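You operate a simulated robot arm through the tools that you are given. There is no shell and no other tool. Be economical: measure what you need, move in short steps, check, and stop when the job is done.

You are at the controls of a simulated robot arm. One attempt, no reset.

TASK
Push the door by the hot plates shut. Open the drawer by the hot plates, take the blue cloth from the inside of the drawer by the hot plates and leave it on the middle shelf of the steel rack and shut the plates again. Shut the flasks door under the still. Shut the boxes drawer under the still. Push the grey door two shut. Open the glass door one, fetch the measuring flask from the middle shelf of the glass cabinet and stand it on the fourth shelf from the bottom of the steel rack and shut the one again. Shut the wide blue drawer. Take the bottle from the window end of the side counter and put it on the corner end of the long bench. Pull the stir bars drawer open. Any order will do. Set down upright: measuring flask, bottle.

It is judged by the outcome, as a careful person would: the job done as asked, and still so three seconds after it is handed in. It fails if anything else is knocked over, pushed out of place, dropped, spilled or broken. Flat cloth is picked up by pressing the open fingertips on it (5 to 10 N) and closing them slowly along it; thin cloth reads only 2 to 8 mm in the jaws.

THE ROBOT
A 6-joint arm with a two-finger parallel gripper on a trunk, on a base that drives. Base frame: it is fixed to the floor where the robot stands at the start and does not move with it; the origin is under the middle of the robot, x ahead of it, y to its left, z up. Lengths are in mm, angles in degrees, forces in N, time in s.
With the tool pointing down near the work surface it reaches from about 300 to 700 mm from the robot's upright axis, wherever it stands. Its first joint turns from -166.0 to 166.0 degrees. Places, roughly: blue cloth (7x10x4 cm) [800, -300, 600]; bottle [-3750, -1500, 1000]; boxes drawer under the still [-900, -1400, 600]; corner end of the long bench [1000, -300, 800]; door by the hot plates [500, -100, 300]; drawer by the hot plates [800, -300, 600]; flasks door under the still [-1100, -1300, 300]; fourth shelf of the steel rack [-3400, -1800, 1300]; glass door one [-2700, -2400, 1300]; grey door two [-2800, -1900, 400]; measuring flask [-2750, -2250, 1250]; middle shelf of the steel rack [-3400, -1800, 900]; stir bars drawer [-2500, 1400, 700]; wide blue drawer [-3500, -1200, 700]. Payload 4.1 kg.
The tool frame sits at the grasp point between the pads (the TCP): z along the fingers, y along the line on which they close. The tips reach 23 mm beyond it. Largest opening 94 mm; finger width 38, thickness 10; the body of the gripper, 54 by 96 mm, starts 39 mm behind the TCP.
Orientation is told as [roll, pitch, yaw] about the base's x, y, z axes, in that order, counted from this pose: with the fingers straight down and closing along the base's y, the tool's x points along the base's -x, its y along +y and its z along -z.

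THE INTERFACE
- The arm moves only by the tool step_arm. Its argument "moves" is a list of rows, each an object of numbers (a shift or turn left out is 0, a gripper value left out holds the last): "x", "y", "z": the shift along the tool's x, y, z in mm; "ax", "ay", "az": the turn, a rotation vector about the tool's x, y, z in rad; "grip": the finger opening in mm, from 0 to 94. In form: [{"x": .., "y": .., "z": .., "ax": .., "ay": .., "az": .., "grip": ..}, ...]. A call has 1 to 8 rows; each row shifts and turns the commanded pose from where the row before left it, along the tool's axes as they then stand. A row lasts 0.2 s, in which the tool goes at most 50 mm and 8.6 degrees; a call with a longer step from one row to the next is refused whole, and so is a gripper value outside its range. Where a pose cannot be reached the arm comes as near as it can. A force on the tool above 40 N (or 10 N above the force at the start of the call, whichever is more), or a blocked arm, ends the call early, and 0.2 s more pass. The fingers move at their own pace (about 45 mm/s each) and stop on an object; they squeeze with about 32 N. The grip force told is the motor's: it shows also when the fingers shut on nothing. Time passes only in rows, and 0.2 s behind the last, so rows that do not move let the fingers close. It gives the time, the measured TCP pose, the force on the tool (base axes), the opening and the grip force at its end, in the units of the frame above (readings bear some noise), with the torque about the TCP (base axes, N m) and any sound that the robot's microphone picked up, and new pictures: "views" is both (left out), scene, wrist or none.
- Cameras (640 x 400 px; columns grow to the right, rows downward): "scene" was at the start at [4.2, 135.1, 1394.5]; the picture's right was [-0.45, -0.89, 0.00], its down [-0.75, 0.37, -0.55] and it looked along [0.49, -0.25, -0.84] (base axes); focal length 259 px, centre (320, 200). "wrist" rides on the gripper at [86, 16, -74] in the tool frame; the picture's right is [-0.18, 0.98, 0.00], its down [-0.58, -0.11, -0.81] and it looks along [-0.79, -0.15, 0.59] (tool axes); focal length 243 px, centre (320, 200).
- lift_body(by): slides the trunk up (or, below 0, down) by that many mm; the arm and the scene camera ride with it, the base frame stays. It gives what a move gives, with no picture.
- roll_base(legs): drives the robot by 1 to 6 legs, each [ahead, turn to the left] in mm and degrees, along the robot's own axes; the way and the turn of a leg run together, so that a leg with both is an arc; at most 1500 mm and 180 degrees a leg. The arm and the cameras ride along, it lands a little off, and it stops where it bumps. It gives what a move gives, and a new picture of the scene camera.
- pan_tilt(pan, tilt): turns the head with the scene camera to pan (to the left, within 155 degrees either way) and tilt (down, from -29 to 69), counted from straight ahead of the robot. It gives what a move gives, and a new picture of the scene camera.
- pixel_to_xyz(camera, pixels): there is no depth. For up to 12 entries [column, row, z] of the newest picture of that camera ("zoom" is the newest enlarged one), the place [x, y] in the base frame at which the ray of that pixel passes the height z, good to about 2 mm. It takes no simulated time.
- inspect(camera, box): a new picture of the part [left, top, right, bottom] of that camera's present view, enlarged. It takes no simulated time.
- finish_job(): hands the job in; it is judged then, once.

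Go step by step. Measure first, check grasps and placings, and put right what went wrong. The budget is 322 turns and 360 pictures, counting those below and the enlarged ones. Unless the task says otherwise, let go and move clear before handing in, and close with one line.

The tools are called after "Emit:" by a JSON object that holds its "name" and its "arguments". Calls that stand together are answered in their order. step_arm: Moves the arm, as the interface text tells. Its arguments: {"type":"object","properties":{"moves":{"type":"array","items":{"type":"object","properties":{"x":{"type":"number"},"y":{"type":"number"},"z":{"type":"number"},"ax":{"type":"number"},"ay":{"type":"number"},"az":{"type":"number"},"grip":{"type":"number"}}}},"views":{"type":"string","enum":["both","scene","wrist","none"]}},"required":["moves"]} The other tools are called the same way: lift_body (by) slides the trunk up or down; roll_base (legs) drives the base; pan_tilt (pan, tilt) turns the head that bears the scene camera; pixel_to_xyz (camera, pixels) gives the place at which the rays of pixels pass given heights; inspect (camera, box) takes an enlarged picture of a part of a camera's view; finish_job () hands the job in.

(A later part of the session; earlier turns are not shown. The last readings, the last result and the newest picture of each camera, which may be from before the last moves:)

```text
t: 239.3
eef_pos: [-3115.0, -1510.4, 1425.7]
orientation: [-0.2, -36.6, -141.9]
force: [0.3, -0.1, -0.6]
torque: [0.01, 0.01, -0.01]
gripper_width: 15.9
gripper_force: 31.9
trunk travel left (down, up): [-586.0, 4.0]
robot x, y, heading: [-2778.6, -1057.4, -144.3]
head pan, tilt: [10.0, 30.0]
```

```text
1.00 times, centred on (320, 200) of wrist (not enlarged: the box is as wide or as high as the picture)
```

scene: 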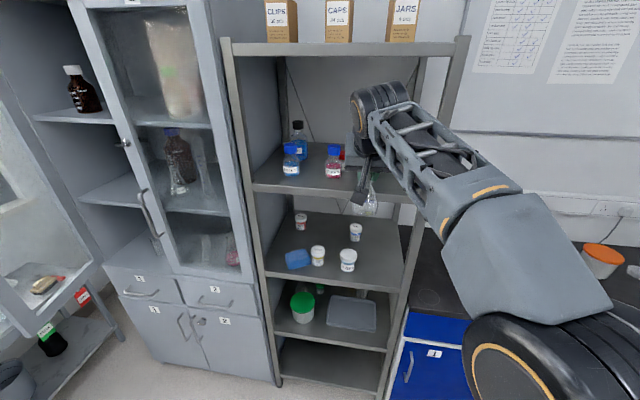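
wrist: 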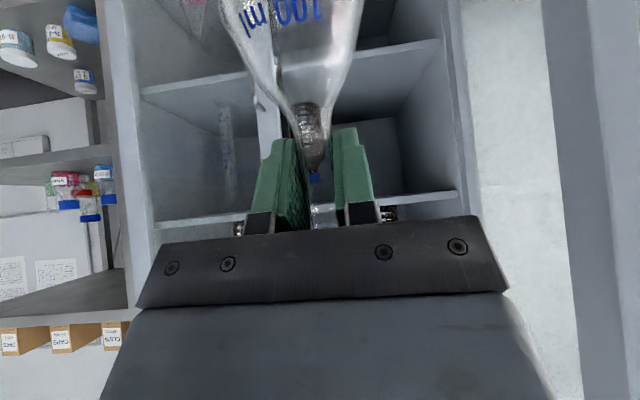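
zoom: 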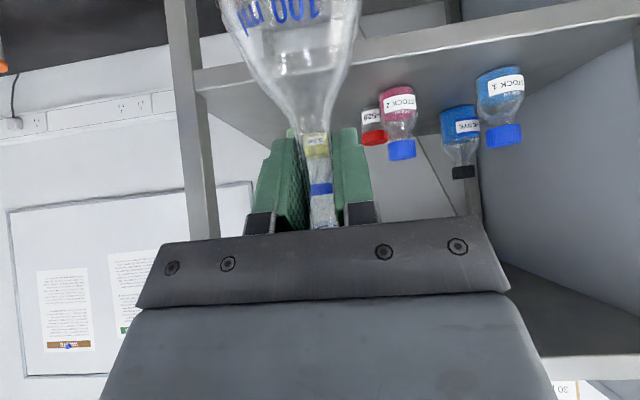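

I move 25 mm right, drive in 150 mm and check.

Emit:
{"name": "step_arm", "arguments": {"moves": [{"y": -25}], "views": "none"}}

Emit:
{"name": "roll_base", "arguments": {"legs": [[150, 0]]}}

Emit:
{"name": "step_arm", "arguments": {"moves": [{"x": -20, "z": 15}, {"x": -20, "z": 15}, {"x": -20, "z": 15}], "views": "both"}}

```text
t: 239.7
eef_pos: [-3130.2, -1489.8, 1427.0]
orientation: [-0.2, -36.7, -141.9]
force: [-0.8, -0.1, -1.3]
torque: [-0.02, -0.04, 0.01]
gripper_width: 16.1
gripper_force: 31.8
trunk travel left (down, up): [-586.0, 4.0]
robot x, y, heading: [-2775.0, -1057.3, -144.7]
head pan, tilt: [10.0, 30.0]
```

```text
t: 241.1
eef_pos: [-3254.5, -1577.1, 1424.7]
orientation: [-0.1, -36.7, -141.9]
force: [-0.9, -0.2, -1.0]
torque: [0.0, 0.04, -0.02]
gripper_width: 15.8
gripper_force: 32.0
trunk travel left (down, up): [-586.0, 4.0]
robot x, y, heading: [-2893.8, -1145.2, -144.5]
head pan, tilt: [10.0, 30.0]
```

scene: 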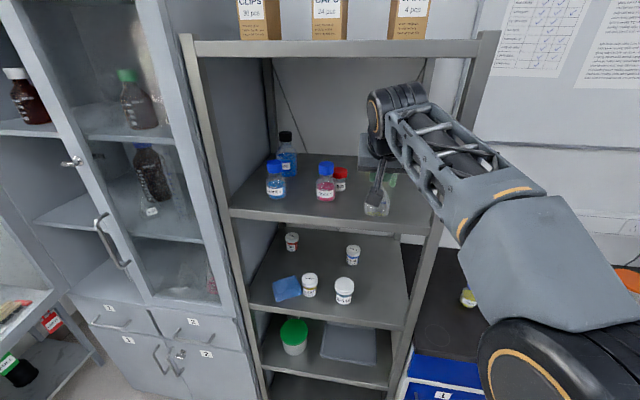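

```text
t: 241.9
eef_pos: [-3314.0, -1622.9, 1423.7]
orientation: [-0.1, -36.7, -142.2]
force: [0.9, 0.0, -0.8]
torque: [0.0, 0.02, -0.01]
gripper_width: 15.8
gripper_force: 32.7
trunk travel left (down, up): [-586.0, 4.0]
robot x, y, heading: [-2893.4, -1142.8, -144.6]
head pan, tilt: [10.0, 30.0]
```

scene: 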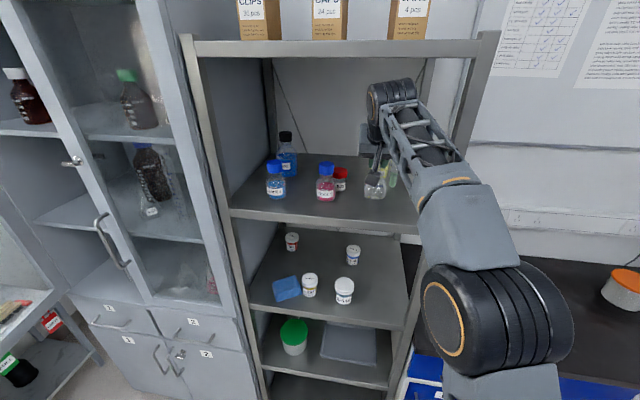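
wrist: 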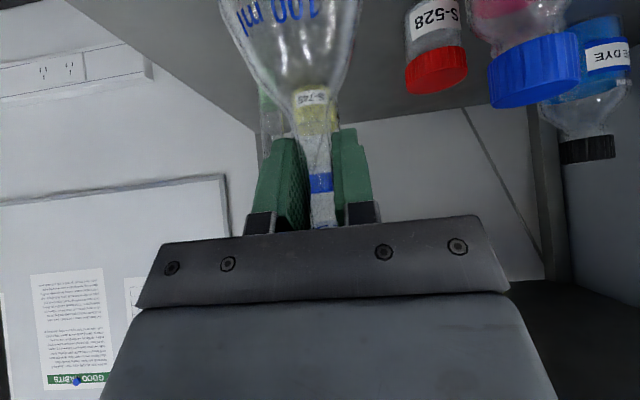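

Clear on all sides. Forward 12 more, then lower.

Emit:
{"name": "step_arm", "arguments": {"moves": [{"x": -9.6, "z": 7.2}, {"x": 9, "z": 12}, {"x": 9, "z": 12}, {"x": 3, "z": 4}, {"x": 2.4, "z": 3.2}, {"x": 2.4, "z": 3.2}], "views": "both"}}

Emit:
{"name": "inspect", "arguments": {"camera": "scene", "box": [300, 90, 460, 230]}}

```text
t: 243.3
eef_pos: [-3322.5, -1629.8, 1382.6]
orientation: [-0.1, -36.7, -142.0]
force: [-0.8, 0.4, -0.7]
torque: [-0.01, 0.03, 0.01]
gripper_width: 15.9
gripper_force: 32.6
trunk travel left (down, up): [-586.0, 4.0]
robot x, y, heading: [-2894.9, -1146.2, -144.7]
head pan, tilt: [10.0, 30.0]
```

scene: 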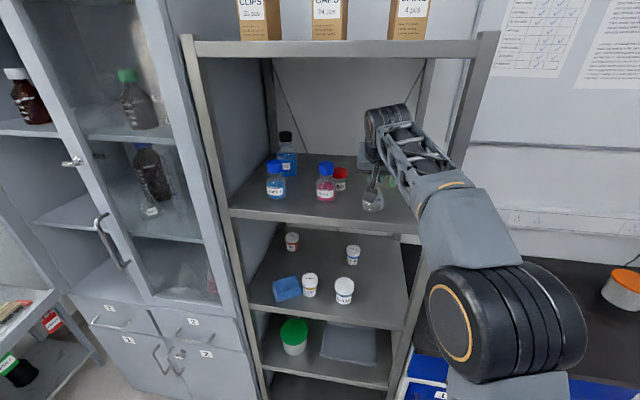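
wrist: 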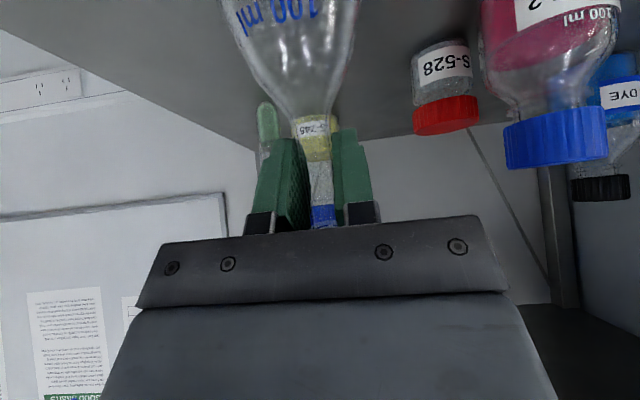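

```text
2.86 times, centred on (380, 160) of scene
```

zoom: 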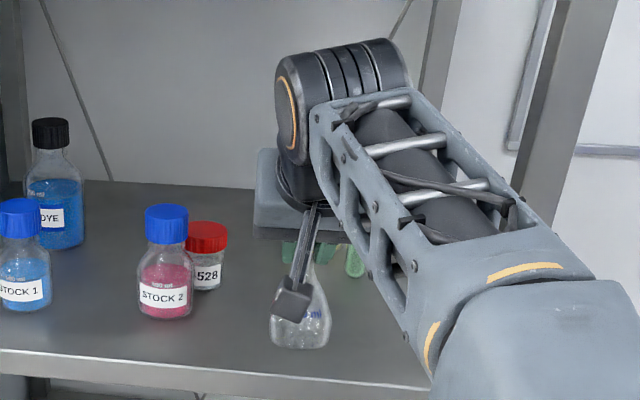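

Lower gently until contact.

Emit:
{"name": "step_arm", "arguments": {"moves": [{"x": 2.4, "z": 3.2}, {"x": 2.4, "z": 3.2}, {"x": 1.8, "z": 2.4}, {"x": 1.2, "z": 1.6}], "views": "none"}}

Emit:
{"name": "step_arm", "arguments": {"moves": [{"x": 1.2, "z": 1.6}, {"x": 1.2, "z": 1.6}], "views": "none"}}

```text
t: 244.3
eef_pos: [-3321.2, -1627.9, 1375.0]
orientation: [0.1, -37.6, -142.2]
force: [-4.6, -5.2, 31.8]
torque: [-0.45, 0.15, -0.02]
gripper_width: 15.8
gripper_force: 31.9
trunk travel left (down, up): [-586.0, 4.0]
robot x, y, heading: [-2895.1, -1143.5, -144.9]
head pan, tilt: [10.0, 30.0]
```

```text
t: 244.8
eef_pos: [-3319.7, -1628.6, 1375.9]
orientation: [0.2, -37.9, -142.2]
force: [-1.0, -0.6, 10.7]
torque: [0.0, -0.1, 0.0]
gripper_width: 15.7
gripper_force: 32.0
trunk travel left (down, up): [-586.0, 4.0]
robot x, y, heading: [-2893.3, -1143.8, -144.6]
head pan, tilt: [10.0, 30.0]
stopped in row 2: the force on the tool passed its limit at 44 N (the readings are from after the stop); the commanded pose is now the measured one
```

Contact at z≈1376. Release slowly.

Emit:
{"name": "step_arm", "arguments": {"moves": [{"x": -1, "z": -1.4}, {"grip": 20}, {"grip": 28}, {"grip": 44}, {}], "views": "wrist"}}

Emit:
{"name": "inspect", "arguments": {"camera": "scene", "box": [300, 90, 460, 230]}}

```text
t: 246.0
eef_pos: [-3320.6, -1629.9, 1375.4]
orientation: [0.1, -37.7, -142.2]
force: [-1.0, 0.0, -0.3]
torque: [-0.01, -0.01, 0.03]
gripper_width: 44.1
gripper_force: 0.0
trunk travel left (down, up): [-586.0, 4.0]
robot x, y, heading: [-2894.9, -1146.2, -144.6]
head pan, tilt: [10.0, 30.0]
```

wrist: 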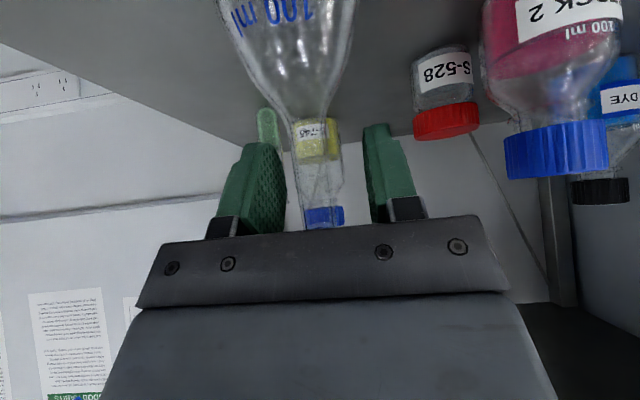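

```text
2.86 times, centred on (380, 160) of scene
```

zoom: 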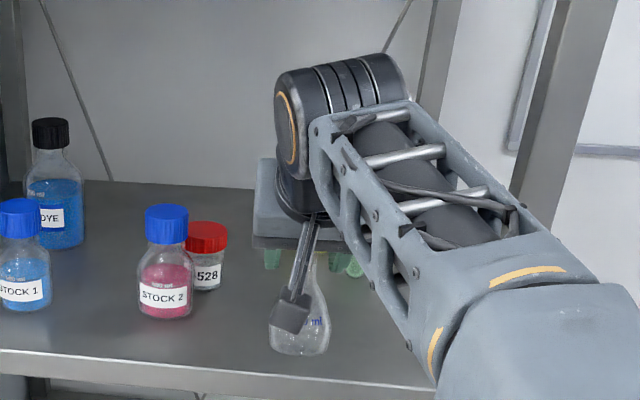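

Flask stands free. Withdraw straight back.

Emit:
{"name": "step_arm", "arguments": {"moves": [{"x": 12, "z": -9}, {"x": 16, "z": -12}, {"x": 24, "z": -18}, {"x": 28, "z": -21}, {"x": 28, "z": -21}], "views": "none"}}

Emit:
{"name": "roll_base", "arguments": {"legs": [[-300, 0]]}}

Emit:
{"name": "inspect", "arguments": {"camera": "scene", "box": [200, 100, 440, 300]}}

```text
t: 247.2
eef_pos: [-3214.3, -1545.5, 1372.7]
orientation: [0.1, -37.7, -142.2]
force: [0.1, -0.7, 0.0]
torque: [0.01, -0.02, 0.0]
gripper_width: 43.9
gripper_force: 0.0
trunk travel left (down, up): [-586.0, 4.0]
robot x, y, heading: [-2897.4, -1143.2, -144.6]
head pan, tilt: [10.0, 30.0]
```

```text
t: 249.2
eef_pos: [-2969.0, -1372.4, 1374.3]
orientation: [0.1, -37.6, -141.9]
force: [0.8, 0.3, 0.4]
torque: [0.0, 0.0, -0.03]
gripper_width: 44.1
gripper_force: 0.1
trunk travel left (down, up): [-586.0, 4.0]
robot x, y, heading: [-2649.4, -968.4, -144.2]
head pan, tilt: [10.0, 30.0]
```

scene: 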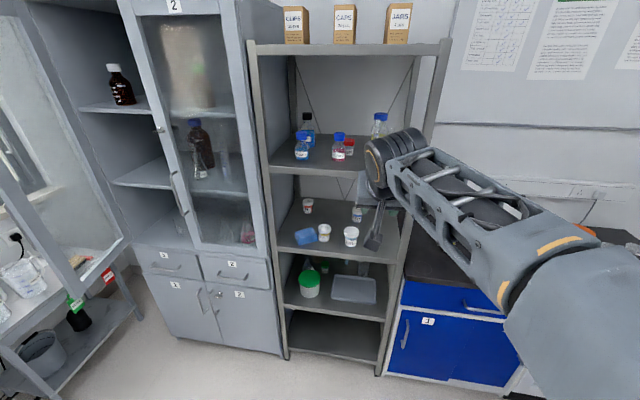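

```text
2.00 times, centred on (320, 200) of scene
```

zoom: 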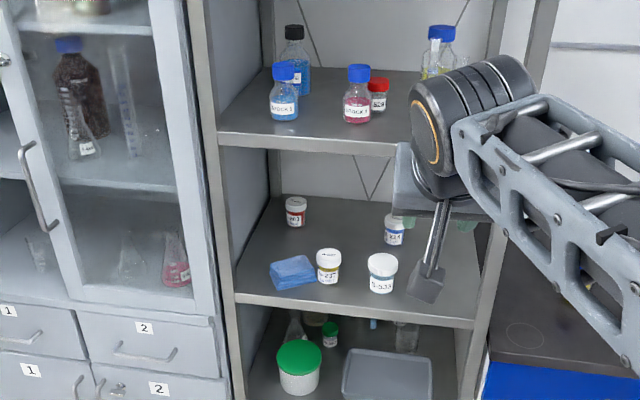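

Next shut glass door one. I retract the arm, lower the trunk, and drive left to its front.

Emit:
{"name": "step_arm", "arguments": {"moves": [{"x": 38, "grip": 0}, {"x": 38}, {"x": 38}], "views": "none"}}

Emit:
{"name": "lift_body", "arguments": {"by": -250}}

Emit:
{"name": "roll_base", "arguments": {"legs": [[0, 90], [960, 0], [0, -90]]}}

```text
t: 250.0
eef_pos: [-2898.0, -1315.6, 1303.4]
orientation: [0.1, -37.7, -141.9]
force: [-0.7, 0.3, 0.3]
torque: [0.03, 0.0, 0.01]
gripper_width: 0.0
gripper_force: 28.8
trunk travel left (down, up): [-586.0, 4.0]
robot x, y, heading: [-2652.3, -966.2, -144.5]
head pan, tilt: [10.0, 30.0]
```

```text
t: 252.6
eef_pos: [-2898.4, -1316.9, 1054.3]
orientation: [0.1, -37.6, -142.0]
force: [-1.1, 0.3, -1.1]
torque: [0.02, 0.06, -0.02]
gripper_width: 0.3
gripper_force: 32.5
trunk travel left (down, up): [-336.0, 254.0]
robot x, y, heading: [-2648.5, -971.0, -144.7]
head pan, tilt: [10.0, 30.0]
```

```text
t: 265.2
eef_pos: [-2332.6, -2098.0, 1053.4]
orientation: [0.1, -37.6, -140.8]
force: [0.7, 0.4, -0.5]
torque: [-0.02, 0.01, -0.03]
gripper_width: 0.0
gripper_force: 32.4
trunk travel left (down, up): [-336.0, 254.0]
robot x, y, heading: [-2094.8, -1748.7, -143.2]
head pan, tilt: [10.0, 30.0]
```

scene: 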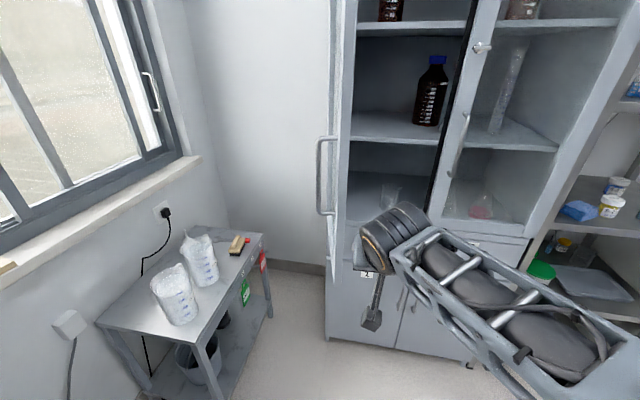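

Emit:
{"name": "pixel_to_xyz", "arguments": {"camera": "scene", "pixels": [[332, 275, 850], [332, 275, 870], [332, 260, 865], [319, 140, 1235], [320, 213, 1068]]}}

Emit:
{"name": "inspect", "arguments": {"camera": "scene", "box": [280, 100, 440, 300]}}

```text
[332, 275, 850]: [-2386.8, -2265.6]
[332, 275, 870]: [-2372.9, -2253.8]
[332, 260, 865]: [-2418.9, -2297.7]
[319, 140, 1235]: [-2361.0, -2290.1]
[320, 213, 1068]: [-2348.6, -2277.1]
```

```text
2.00 times, centred on (360, 200) of scene
```

zoom: 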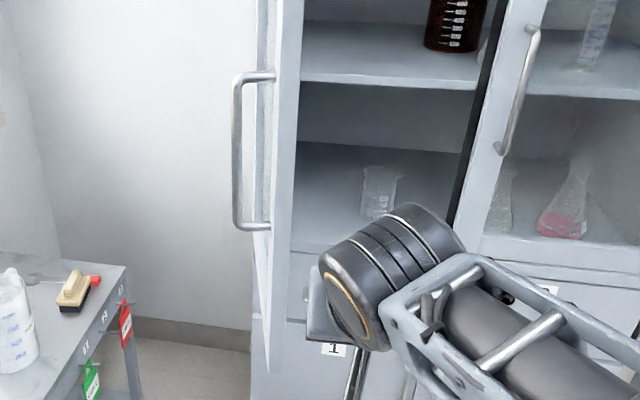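

Free edge ≈(u -3245, n 455), handle at n≈493. I turn the robot left 20° and bring the tool to the outer side of the handle.

Emit:
{"name": "roll_base", "arguments": {"legs": [[0, 20]]}}

Emit:
{"name": "step_arm", "arguments": {"moves": [{"y": 20, "x": -24, "z": -30}, {"y": 20, "x": -24, "z": -30}, {"y": 10, "x": -36, "z": 15}, {"y": 5, "x": -28, "z": 22}], "views": "both"}}

```text
t: 266.7
eef_pos: [-2199.4, -2158.4, 1053.4]
orientation: [0.1, -37.7, -120.9]
force: [-0.4, -0.1, 0.0]
torque: [0.01, 0.02, 0.04]
gripper_width: 0.1
gripper_force: 31.9
trunk travel left (down, up): [-336.0, 254.0]
robot x, y, heading: [-2091.3, -1745.8, -123.3]
head pan, tilt: [10.0, 30.0]
```

scene: 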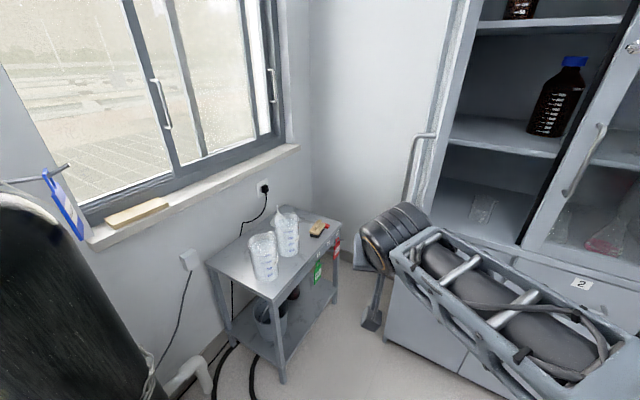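

```text
t: 267.7
eef_pos: [-2189.8, -2251.0, 1141.5]
orientation: [0.1, -37.6, -121.0]
force: [-1.0, -0.3, 0.5]
torque: [0.01, 0.0, 0.03]
gripper_width: 0.0
gripper_force: 31.9
trunk travel left (down, up): [-336.0, 254.0]
robot x, y, heading: [-2092.4, -1747.4, -123.1]
head pan, tilt: [10.0, 30.0]
```

scene: 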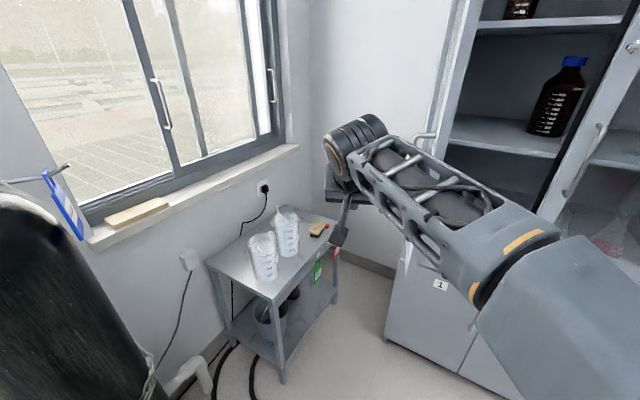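
wrist: 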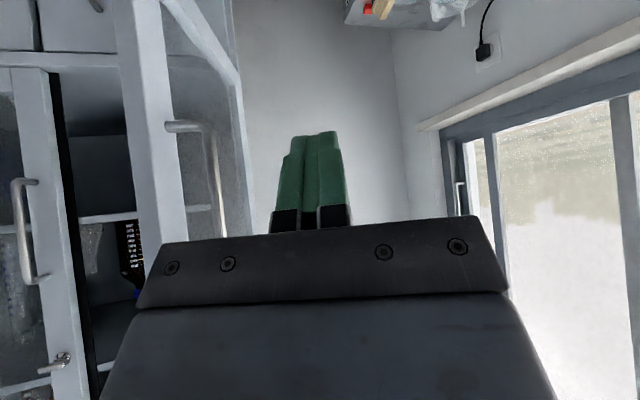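

Handle is to the right in view. Go forward 165 then push right.

Emit:
{"name": "step_arm", "arguments": {"moves": [{"x": -32, "z": 25, "y": -5}, {"x": -32, "z": 25, "y": -5}, {"x": -32, "z": 25, "y": -5}, {"x": -34, "z": 25, "y": -5}], "views": "wrist"}}

```text
t: 268.7
eef_pos: [-2291.5, -2382.9, 1139.8]
orientation: [0.1, -37.5, -120.9]
force: [-1.0, 0.0, -0.2]
torque: [0.01, -0.01, -0.02]
gripper_width: 0.0
gripper_force: 31.6
trunk travel left (down, up): [-336.0, 254.0]
robot x, y, heading: [-2092.7, -1750.3, -123.8]
head pan, tilt: [10.0, 30.0]
```

wrist: 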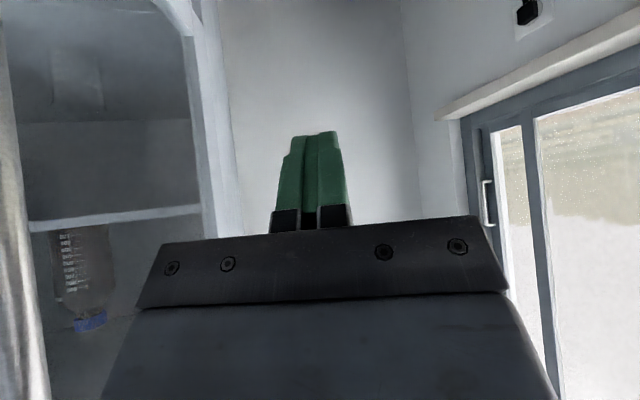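

Push to the right against the handle/door.

Emit:
{"name": "step_arm", "arguments": {"moves": [{"y": -25}, {"y": -25}, {"y": -14}, {"y": -14}, {"y": -14}, {"y": -14}, {"y": -14}, {"y": -14}], "views": "both"}}

```text
t: 270.5
eef_pos: [-2406.9, -2311.7, 1139.6]
orientation: [0.1, -37.7, -120.9]
force: [-0.2, -0.3, 0.1]
torque: [0.0, -0.01, -0.03]
gripper_width: 0.1
gripper_force: 31.8
trunk travel left (down, up): [-336.0, 254.0]
robot x, y, heading: [-2092.0, -1745.4, -123.5]
head pan, tilt: [10.0, 30.0]
```

scene: 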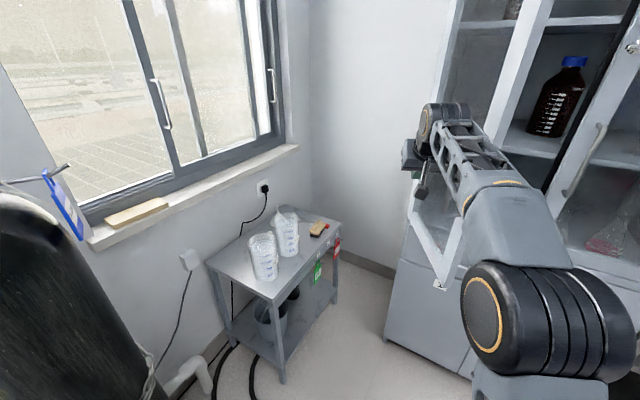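
wrist: 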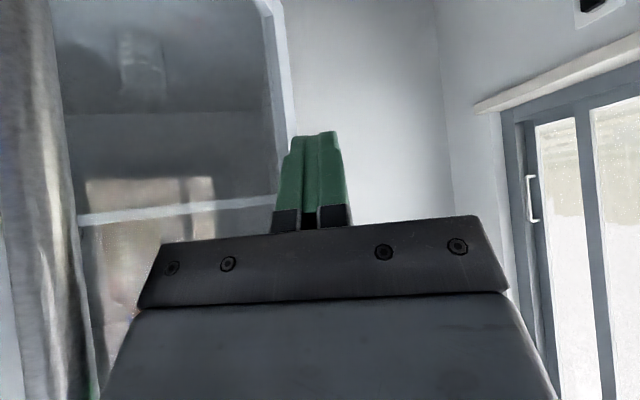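

The door is closing. Continue.

Emit:
{"name": "step_arm", "arguments": {"moves": [{"y": -14}, {"y": -14}, {"y": -14}, {"y": -14}, {"y": -14, "x": -3, "z": 2}, {"y": -14, "x": -3, "z": 2}, {"y": -14, "x": -3, "z": 2}, {"y": -14, "x": -3, "z": 2}], "views": "both"}}

```text
t: 272.3
eef_pos: [-2509.0, -2267.4, 1141.9]
orientation: [0.1, -37.7, -120.9]
force: [0.7, -0.4, -0.7]
torque: [-0.02, 0.0, 0.01]
gripper_width: 0.0
gripper_force: 32.5
trunk travel left (down, up): [-336.0, 254.0]
robot x, y, heading: [-2092.7, -1746.0, -123.8]
head pan, tilt: [10.0, 30.0]
```

scene: 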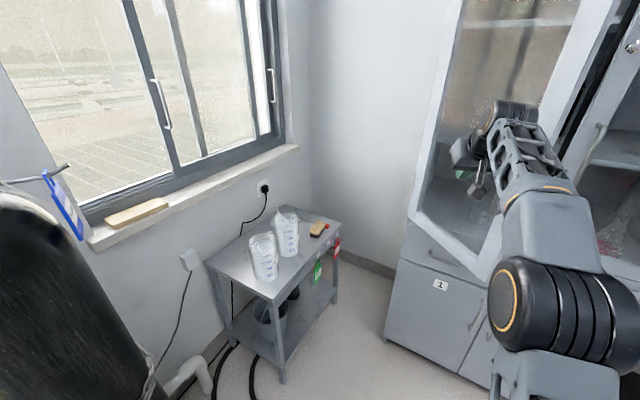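
wrist: 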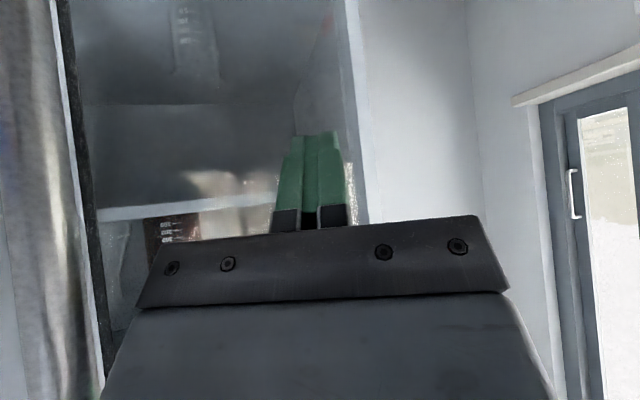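

Door ~35° open. I back the arm off, turn right 22° and push the frame from the front.

Emit:
{"name": "step_arm", "arguments": {"moves": [{"y": 15, "x": 20, "z": -15}, {"y": 15, "x": 30, "z": -24}, {"x": 32, "z": -25}, {"x": 32, "z": -25}], "views": "none"}}

Emit:
{"name": "roll_base", "arguments": {"legs": [[0, -21]]}}

Emit:
{"name": "inspect", "arguments": {"camera": "wrist", "box": [0, 0, 640, 400]}}

```text
t: 273.3
eef_pos: [-2410.4, -2158.2, 1141.4]
orientation: [0.1, -37.7, -120.8]
force: [-0.2, -0.9, -0.8]
torque: [0.0, -0.01, 0.02]
gripper_width: 0.0
gripper_force: 31.7
trunk travel left (down, up): [-336.0, 254.0]
robot x, y, heading: [-2094.0, -1750.1, -123.5]
head pan, tilt: [10.0, 30.0]
```

```text
t: 274.8
eef_pos: [-2535.8, -2018.0, 1141.0]
orientation: [0.1, -37.6, -141.9]
force: [0.7, 0.2, -0.1]
torque: [0.0, 0.02, -0.02]
gripper_width: 0.3
gripper_force: 31.7
trunk travel left (down, up): [-336.0, 254.0]
robot x, y, heading: [-2094.7, -1746.0, -144.3]
head pan, tilt: [10.0, 30.0]
```

scene: 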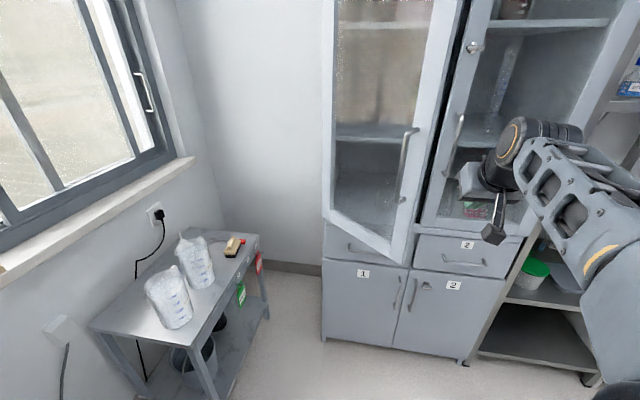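

```text
1.00 times, centred on (320, 200) of wrist (not enlarged: the box is as wide or as high as the picture)
```

zoom: 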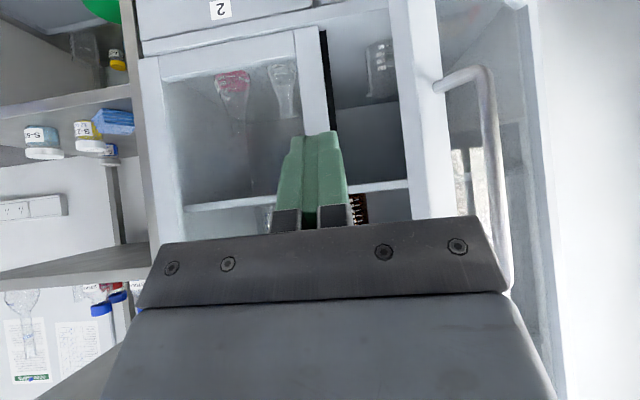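

The placed flask is visible standing on the 4th shelf (wrist 25,310). I shift the robot right 100 for lateral margin.

Emit:
{"name": "roll_base", "arguments": {"legs": [[-173, 0], [0, -30], [200, 0], [0, 30]]}}

Emit:
{"name": "step_arm", "arguments": {"moves": [{"y": 40}, {"y": 40}, {"y": 40}, {"y": 40}], "views": "both"}}

```text
t: 280.5
eef_pos: [-2596.9, -1938.8, 1141.4]
orientation: [0.2, -37.5, -141.7]
force: [0.6, 0.1, -0.2]
torque: [0.01, -0.02, 0.01]
gripper_width: 0.1
gripper_force: 31.6
trunk travel left (down, up): [-336.0, 254.0]
robot x, y, heading: [-2153.2, -1661.4, -144.0]
head pan, tilt: [10.0, 30.0]
```

scene: 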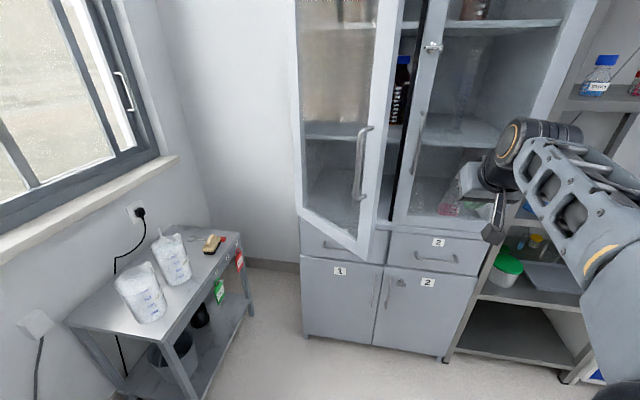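

```text
t: 281.5
eef_pos: [-2496.0, -2062.9, 1141.6]
orientation: [0.0, -37.7, -141.6]
force: [0.5, -0.2, -0.4]
torque: [-0.03, 0.0, -0.06]
gripper_width: 0.0
gripper_force: 31.7
trunk travel left (down, up): [-336.0, 254.0]
robot x, y, heading: [-2154.0, -1663.8, -144.1]
head pan, tilt: [10.0, 30.0]
```

scene: 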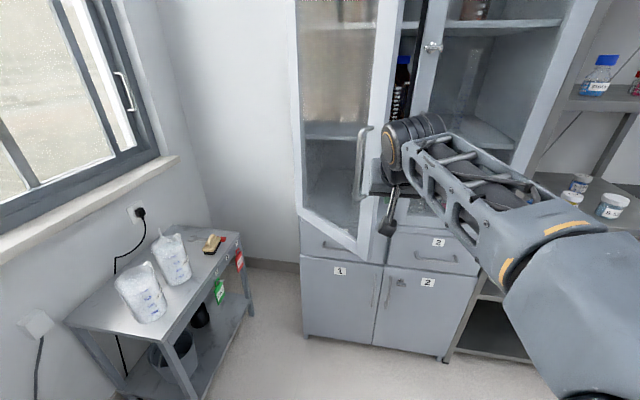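
wrist: 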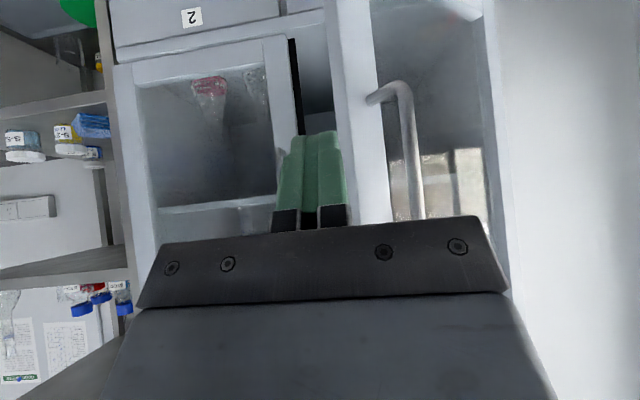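

Frame strip is ~20 mm to the left of the finger line. Shift and advance, then push.

Emit:
{"name": "step_arm", "arguments": {"moves": [{"y": 20}, {"x": -24, "z": 18}, {"x": -24, "z": 18}, {"x": -20, "z": 15}, {"x": -12, "z": 9}, {"x": -9, "z": 7}, {"x": -9, "z": 7}, {"x": -9, "z": 7}], "views": "both"}}

```text
t: 283.3
eef_pos: [-2592.4, -2153.4, 1142.2]
orientation: [0.2, -37.5, -142.1]
force: [1.4, 38.5, -14.8]
torque: [-2.28, 0.19, 0.37]
gripper_width: 0.0
gripper_force: 31.8
trunk travel left (down, up): [-336.0, 254.0]
robot x, y, heading: [-2152.6, -1665.7, -144.4]
head pan, tilt: [10.0, 30.0]
```

scene: 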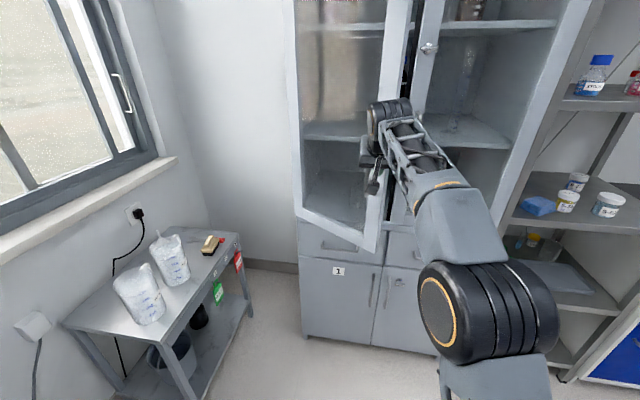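
wrist: 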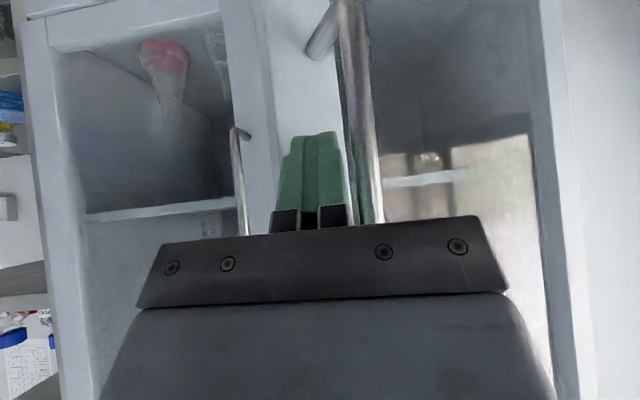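

The finger presses between handle and edge; the door moves. Continue forward, drifting right.

Emit:
{"name": "step_arm", "arguments": {"moves": [{"y": -10}, {"x": -8, "z": 6, "y": -5}, {"x": -8, "z": 6, "y": -5}, {"x": -8, "z": 6, "y": -5}, {"x": -8, "z": 6, "y": -4}, {"x": -8, "z": 6, "y": -4}, {"x": -8, "z": 6, "y": -3}, {"x": -8, "z": 6, "y": -3}], "views": "both"}}

```text
t: 284.4
eef_pos: [-2639.6, -2154.1, 1143.5]
orientation: [0.0, -37.4, -142.3]
force: [-0.9, 22.4, -3.9]
torque: [-1.48, -0.11, 0.1]
gripper_width: 0.1
gripper_force: 31.7
trunk travel left (down, up): [-336.0, 254.0]
robot x, y, heading: [-2155.6, -1663.9, -144.7]
head pan, tilt: [10.0, 30.0]
stopped in row 5: the force on the tool passed its limit at 54 N (the readings are from after the stop); the commanded pose is now the measured one
```

scene: 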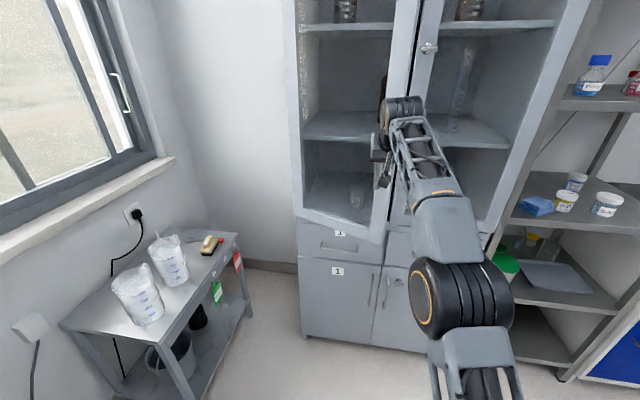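
wrist: 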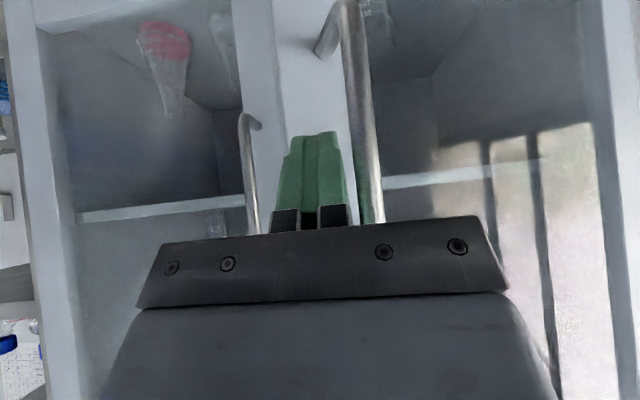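

Emit:
{"name": "step_arm", "arguments": {"moves": [{"y": -8}, {"x": -8, "z": 6, "y": -3}, {"x": -8, "z": 6, "y": -3}, {"x": -8, "z": 6, "y": -2}, {"x": -8, "z": 6, "y": -2}, {"x": -8, "z": 6, "y": -2}, {"x": -8, "z": 6, "y": -1}, {"x": -8, "z": 6}], "views": "both"}}

```text
t: 286.2
eef_pos: [-2674.2, -2155.4, 1113.3]
orientation: [-0.1, -37.4, -142.1]
force: [-0.7, -0.2, -0.3]
torque: [-0.01, 0.03, -0.02]
gripper_width: 0.0
gripper_force: 31.6
out of reach, approached as far as the arm can: row 3, 4, 5, 6, 7, 8
trunk travel left (down, up): [-336.0, 254.0]
robot x, y, heading: [-2152.5, -1664.2, -144.4]
head pan, tilt: [10.0, 30.0]
```

scene: 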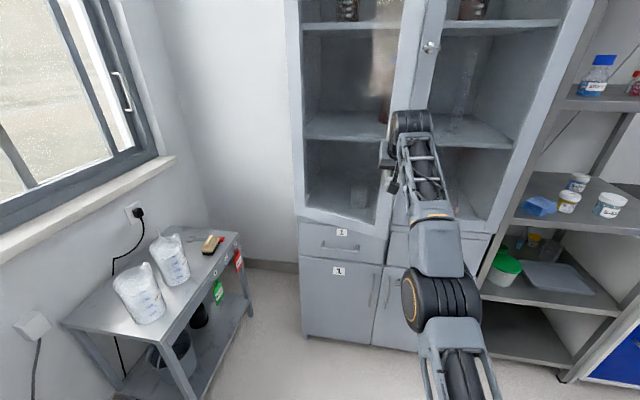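
wrist: 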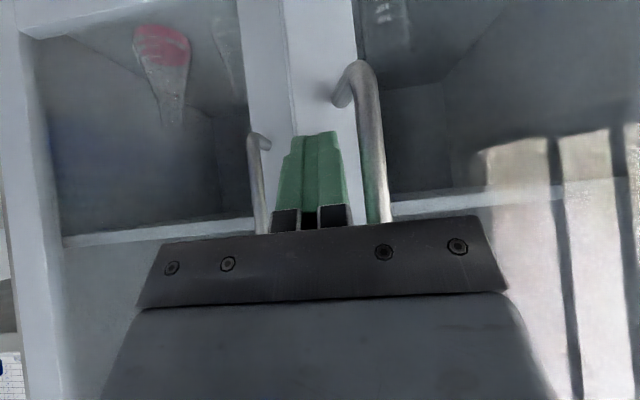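

Arm at full reach. I pull back 60 mm, drive 170 forward, and finish the push.

Emit:
{"name": "step_arm", "arguments": {"moves": [{"x": 24, "z": -18}, {"x": 24, "z": -18}, {"x": 36, "z": -27}], "views": "none"}}

Emit:
{"name": "roll_base", "arguments": {"legs": [[110, 0]]}}

Emit:
{"name": "step_arm", "arguments": {"moves": [{"x": -8, "z": 6}, {"x": -8, "z": 6}, {"x": -8, "z": 6}, {"x": -8, "z": 6}, {"x": -8, "z": 6}, {"x": -8, "z": 6}, {"x": -8, "z": 6}, {"x": -8, "z": 6}], "views": "both"}}

```text
t: 287.0
eef_pos: [-2642.9, -2142.6, 1161.3]
orientation: [-0.1, -37.4, -141.9]
force: [0.7, -0.2, -0.1]
torque: [0.03, 0.0, 0.0]
gripper_width: 0.1
gripper_force: 31.7
out of reach, approached as far as the arm can: row 1, 2, 3
trunk travel left (down, up): [-336.0, 254.0]
robot x, y, heading: [-2148.6, -1663.8, -144.4]
head pan, tilt: [10.0, 30.0]
```

```text
t: 288.0
eef_pos: [-2704.2, -2166.6, 1161.6]
orientation: [-0.8, -37.3, -143.3]
force: [-3.0, 8.9, -4.3]
torque: [0.04, 0.0, -0.13]
gripper_width: 0.1
gripper_force: 31.4
trunk travel left (down, up): [-336.0, 254.0]
robot x, y, heading: [-2203.8, -1703.4, -145.0]
head pan, tilt: [10.0, 30.0]
stopped in leg 1: the force on the tool passed its limit at 48 N (the readings are from after the stop); the commanded pose is now the measured one
```

scene: 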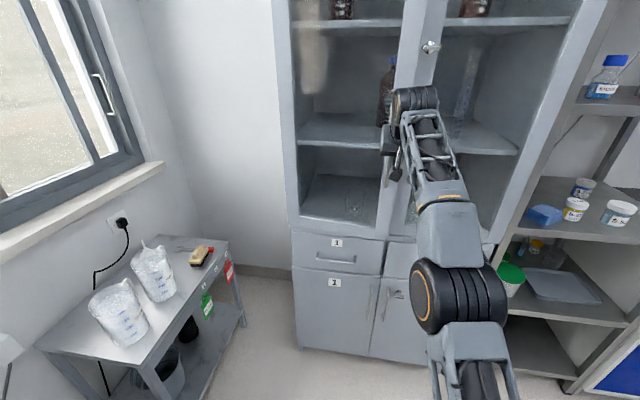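

```text
t: 289.8
eef_pos: [-2728.3, -2177.1, 1125.6]
orientation: [-0.7, -37.4, -143.2]
force: [-10.2, 15.7, 15.6]
torque: [-0.29, 0.24, -0.35]
gripper_width: 0.1
gripper_force: 31.9
out of reach, approached as far as the arm can: row 1, 2, 3, 4, 5, 6, 7, 8
trunk travel left (down, up): [-336.0, 254.0]
robot x, y, heading: [-2208.4, -1702.2, -145.3]
head pan, tilt: [10.0, 30.0]
```

scene: 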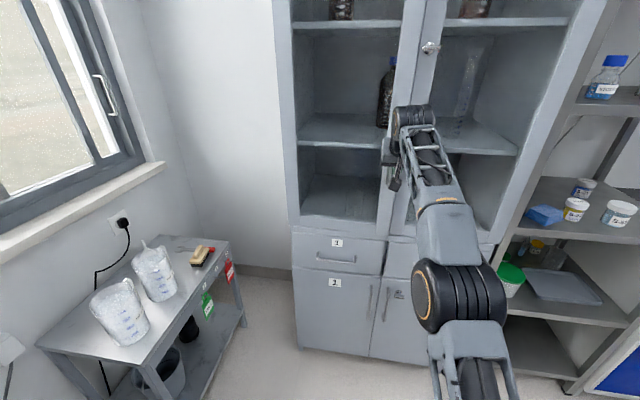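
wrist: 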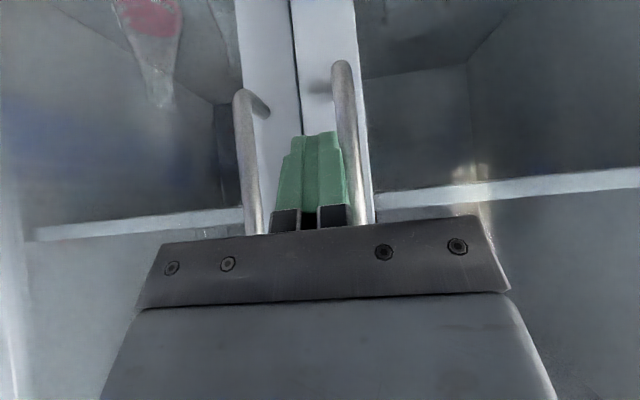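

Nearly shut, but the arm is at a limit. I back the base off, shift it right ~70, and redo the push with more lateral margin.

Emit:
{"name": "roll_base", "arguments": {"legs": [[-180, 0], [0, -25], [170, 0], [0, 25]]}}

Emit:
{"name": "step_arm", "arguments": {"moves": [{"y": 35}, {"y": 30}, {"x": 28, "z": -21}, {"x": 28, "z": -21}, {"x": 20, "z": -15}], "views": "both"}}

```text
t: 295.0
eef_pos: [-2746.9, -2105.6, 1124.1]
orientation: [-0.8, -37.3, -142.9]
force: [0.6, -0.4, -0.5]
torque: [0.01, 0.02, -0.01]
gripper_width: 0.0
gripper_force: 32.0
trunk travel left (down, up): [-336.0, 254.0]
robot x, y, heading: [-2222.6, -1624.4, -144.8]
head pan, tilt: [10.0, 30.0]
```

scene: 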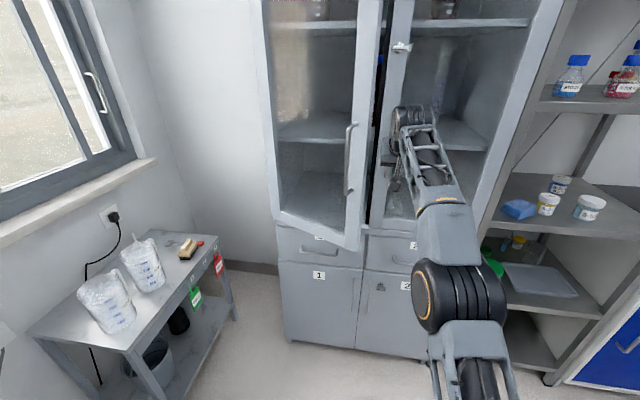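

```text
t: 295.5
eef_pos: [-2725.6, -2127.9, 1121.2]
orientation: [-1.2, -37.2, -144.1]
force: [-3.5, 20.1, 0.1]
torque: [-1.48, -0.29, 0.84]
gripper_width: 0.2
gripper_force: 32.1
out of reach, approached as far as the arm can: row 1, 2
trunk travel left (down, up): [-336.0, 254.0]
robot x, y, heading: [-2226.8, -1626.7, -145.5]
head pan, tilt: [10.0, 30.0]
stopped in row 2: the force on the tool passed its limit at 55 N (the readings are from after the stop); the commanded pose is now the measured one
```

scene: 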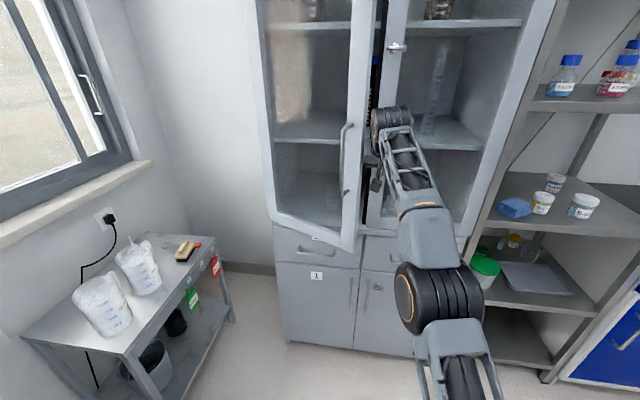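
wrist: 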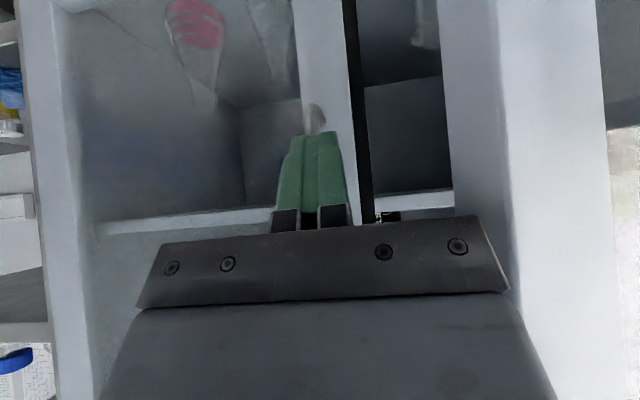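

The door swung a bit; the tool now sits between door edge and door two. I move right a little and back the base out.

Emit:
{"name": "step_arm", "arguments": {"moves": [{"y": -15}], "views": "none"}}

Emit:
{"name": "roll_base", "arguments": {"legs": [[-200, 0]]}}

Emit:
{"name": "step_arm", "arguments": {"moves": [{"x": 28, "z": -21}, {"x": 28, "z": -21}, {"y": 35}, {"y": 35}, {"y": 35}], "views": "both"}}

```text
t: 295.9
eef_pos: [-2729.0, -2121.2, 1119.5]
orientation: [-1.3, -37.1, -143.5]
force: [0.0, 0.3, 0.6]
torque: [-0.02, -0.03, 0.01]
gripper_width: 0.1
gripper_force: 32.2
trunk travel left (down, up): [-336.0, 254.0]
robot x, y, heading: [-2223.7, -1625.8, -145.1]
head pan, tilt: [10.0, 30.0]
```

```text
t: 297.5
eef_pos: [-2565.3, -2005.5, 1121.2]
orientation: [-1.4, -37.2, -143.8]
force: [-0.7, -0.9, -0.1]
torque: [-0.01, 0.02, -0.01]
gripper_width: 0.1
gripper_force: 32.1
trunk travel left (down, up): [-336.0, 254.0]
robot x, y, heading: [-2061.9, -1511.4, -144.9]
head pan, tilt: [10.0, 30.0]
```

scene: 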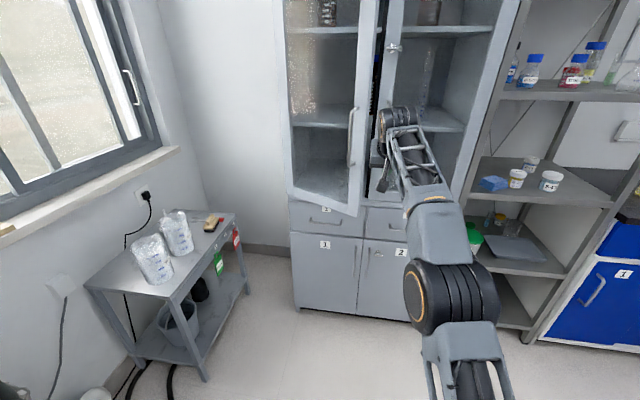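

```text
t: 298.7
eef_pos: [-2445.6, -2051.3, 1119.6]
orientation: [-1.2, -37.0, -143.6]
force: [1.0, 0.2, 0.1]
torque: [0.03, 0.04, 0.02]
gripper_width: 0.0
gripper_force: 31.5
trunk travel left (down, up): [-336.0, 254.0]
robot x, y, heading: [-2056.0, -1514.0, -145.0]
head pan, tilt: [10.0, 30.0]
```

scene: 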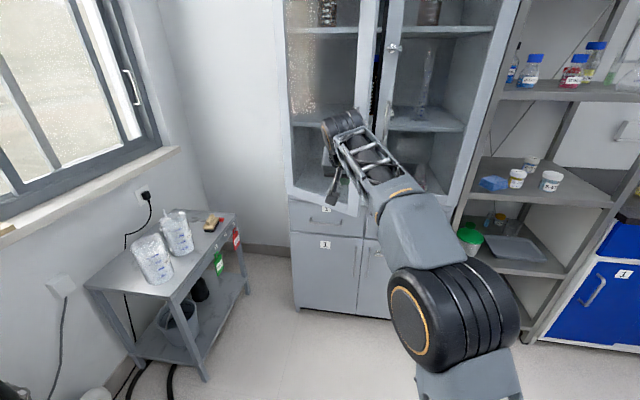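
wrist: 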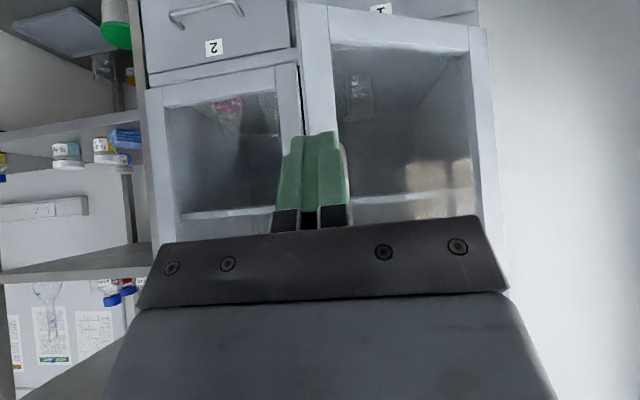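

I lower below the handles (z≈985) and push only the door frame there.

Emit:
{"name": "lift_body", "arguments": {"by": -135}}

Emit:
{"name": "step_arm", "arguments": {"moves": [{"y": -37}], "views": "none"}}

Emit:
{"name": "roll_base", "arguments": {"legs": [[190, 0]]}}

Emit:
{"name": "inspect", "arguments": {"camera": "wrist", "box": [0, 0, 640, 400]}}

```text
t: 300.4
eef_pos: [-2446.4, -2052.1, 984.8]
orientation: [-1.3, -37.0, -143.7]
force: [0.4, -0.6, -0.1]
torque: [-0.03, -0.01, -0.04]
gripper_width: 0.0
gripper_force: 32.0
trunk travel left (down, up): [-201.0, 389.0]
robot x, y, heading: [-2061.5, -1511.7, -145.1]
head pan, tilt: [10.0, 30.0]
```

```text
t: 300.8
eef_pos: [-2467.9, -2019.4, 985.0]
orientation: [-1.3, -37.1, -143.7]
force: [-0.4, -0.2, -0.7]
torque: [0.02, 0.0, -0.01]
gripper_width: 0.0
gripper_force: 31.9
trunk travel left (down, up): [-201.0, 389.0]
robot x, y, heading: [-2055.9, -1514.4, -145.3]
head pan, tilt: [10.0, 30.0]
```

```text
t: 302.3
eef_pos: [-2623.4, -2128.5, 984.4]
orientation: [-1.3, -37.1, -143.7]
force: [0.2, 0.2, 0.7]
torque: [-0.05, -0.01, -0.04]
gripper_width: 0.0
gripper_force: 31.7
trunk travel left (down, up): [-201.0, 389.0]
robot x, y, heading: [-2216.4, -1617.6, -145.1]
head pan, tilt: [10.0, 30.0]
```

scene: 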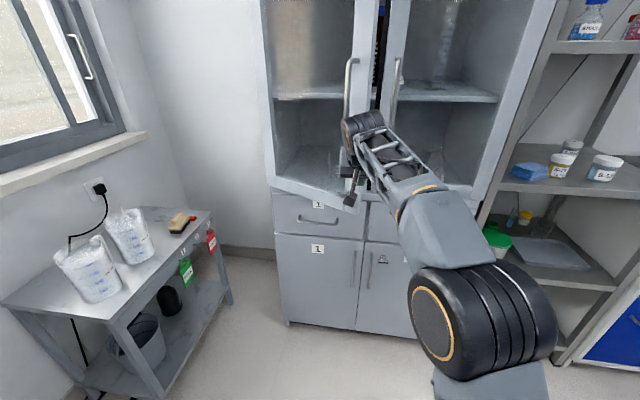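

```text
1.00 times, centred on (320, 200) of wrist (not enlarged: the box is as wide or as high as the picture)
```

zoom: 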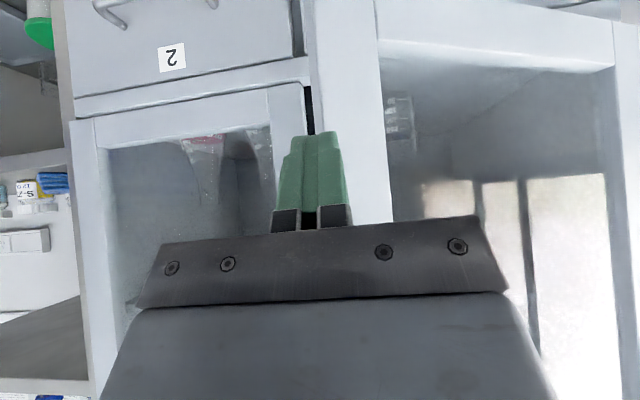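

Shift left 15 and push forward.

Emit:
{"name": "step_arm", "arguments": {"moves": [{"y": 15}, {"x": -16, "z": 12}, {"x": -12, "z": 9}, {"x": -8, "z": 6}, {"x": -8, "z": 6}, {"x": -8, "z": 6}, {"x": -8, "z": 6}, {"x": -8, "z": 6}], "views": "wrist"}}

```text
t: 303.2
eef_pos: [-2650.5, -2158.9, 984.0]
orientation: [-1.7, -36.8, -144.3]
force: [0.4, -0.6, 0.1]
torque: [0.02, 0.02, -0.03]
gripper_width: 0.2
gripper_force: 32.3
trunk travel left (down, up): [-201.0, 389.0]
robot x, y, heading: [-2212.7, -1619.8, -145.7]
head pan, tilt: [10.0, 30.0]
stopped in row 4: the force on the tool passed its limit at 43 N (the readings are from after the stop); the commanded pose is now the measured one
```

wrist: 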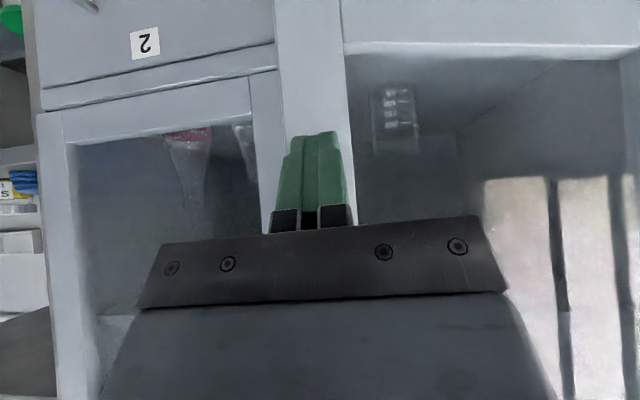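

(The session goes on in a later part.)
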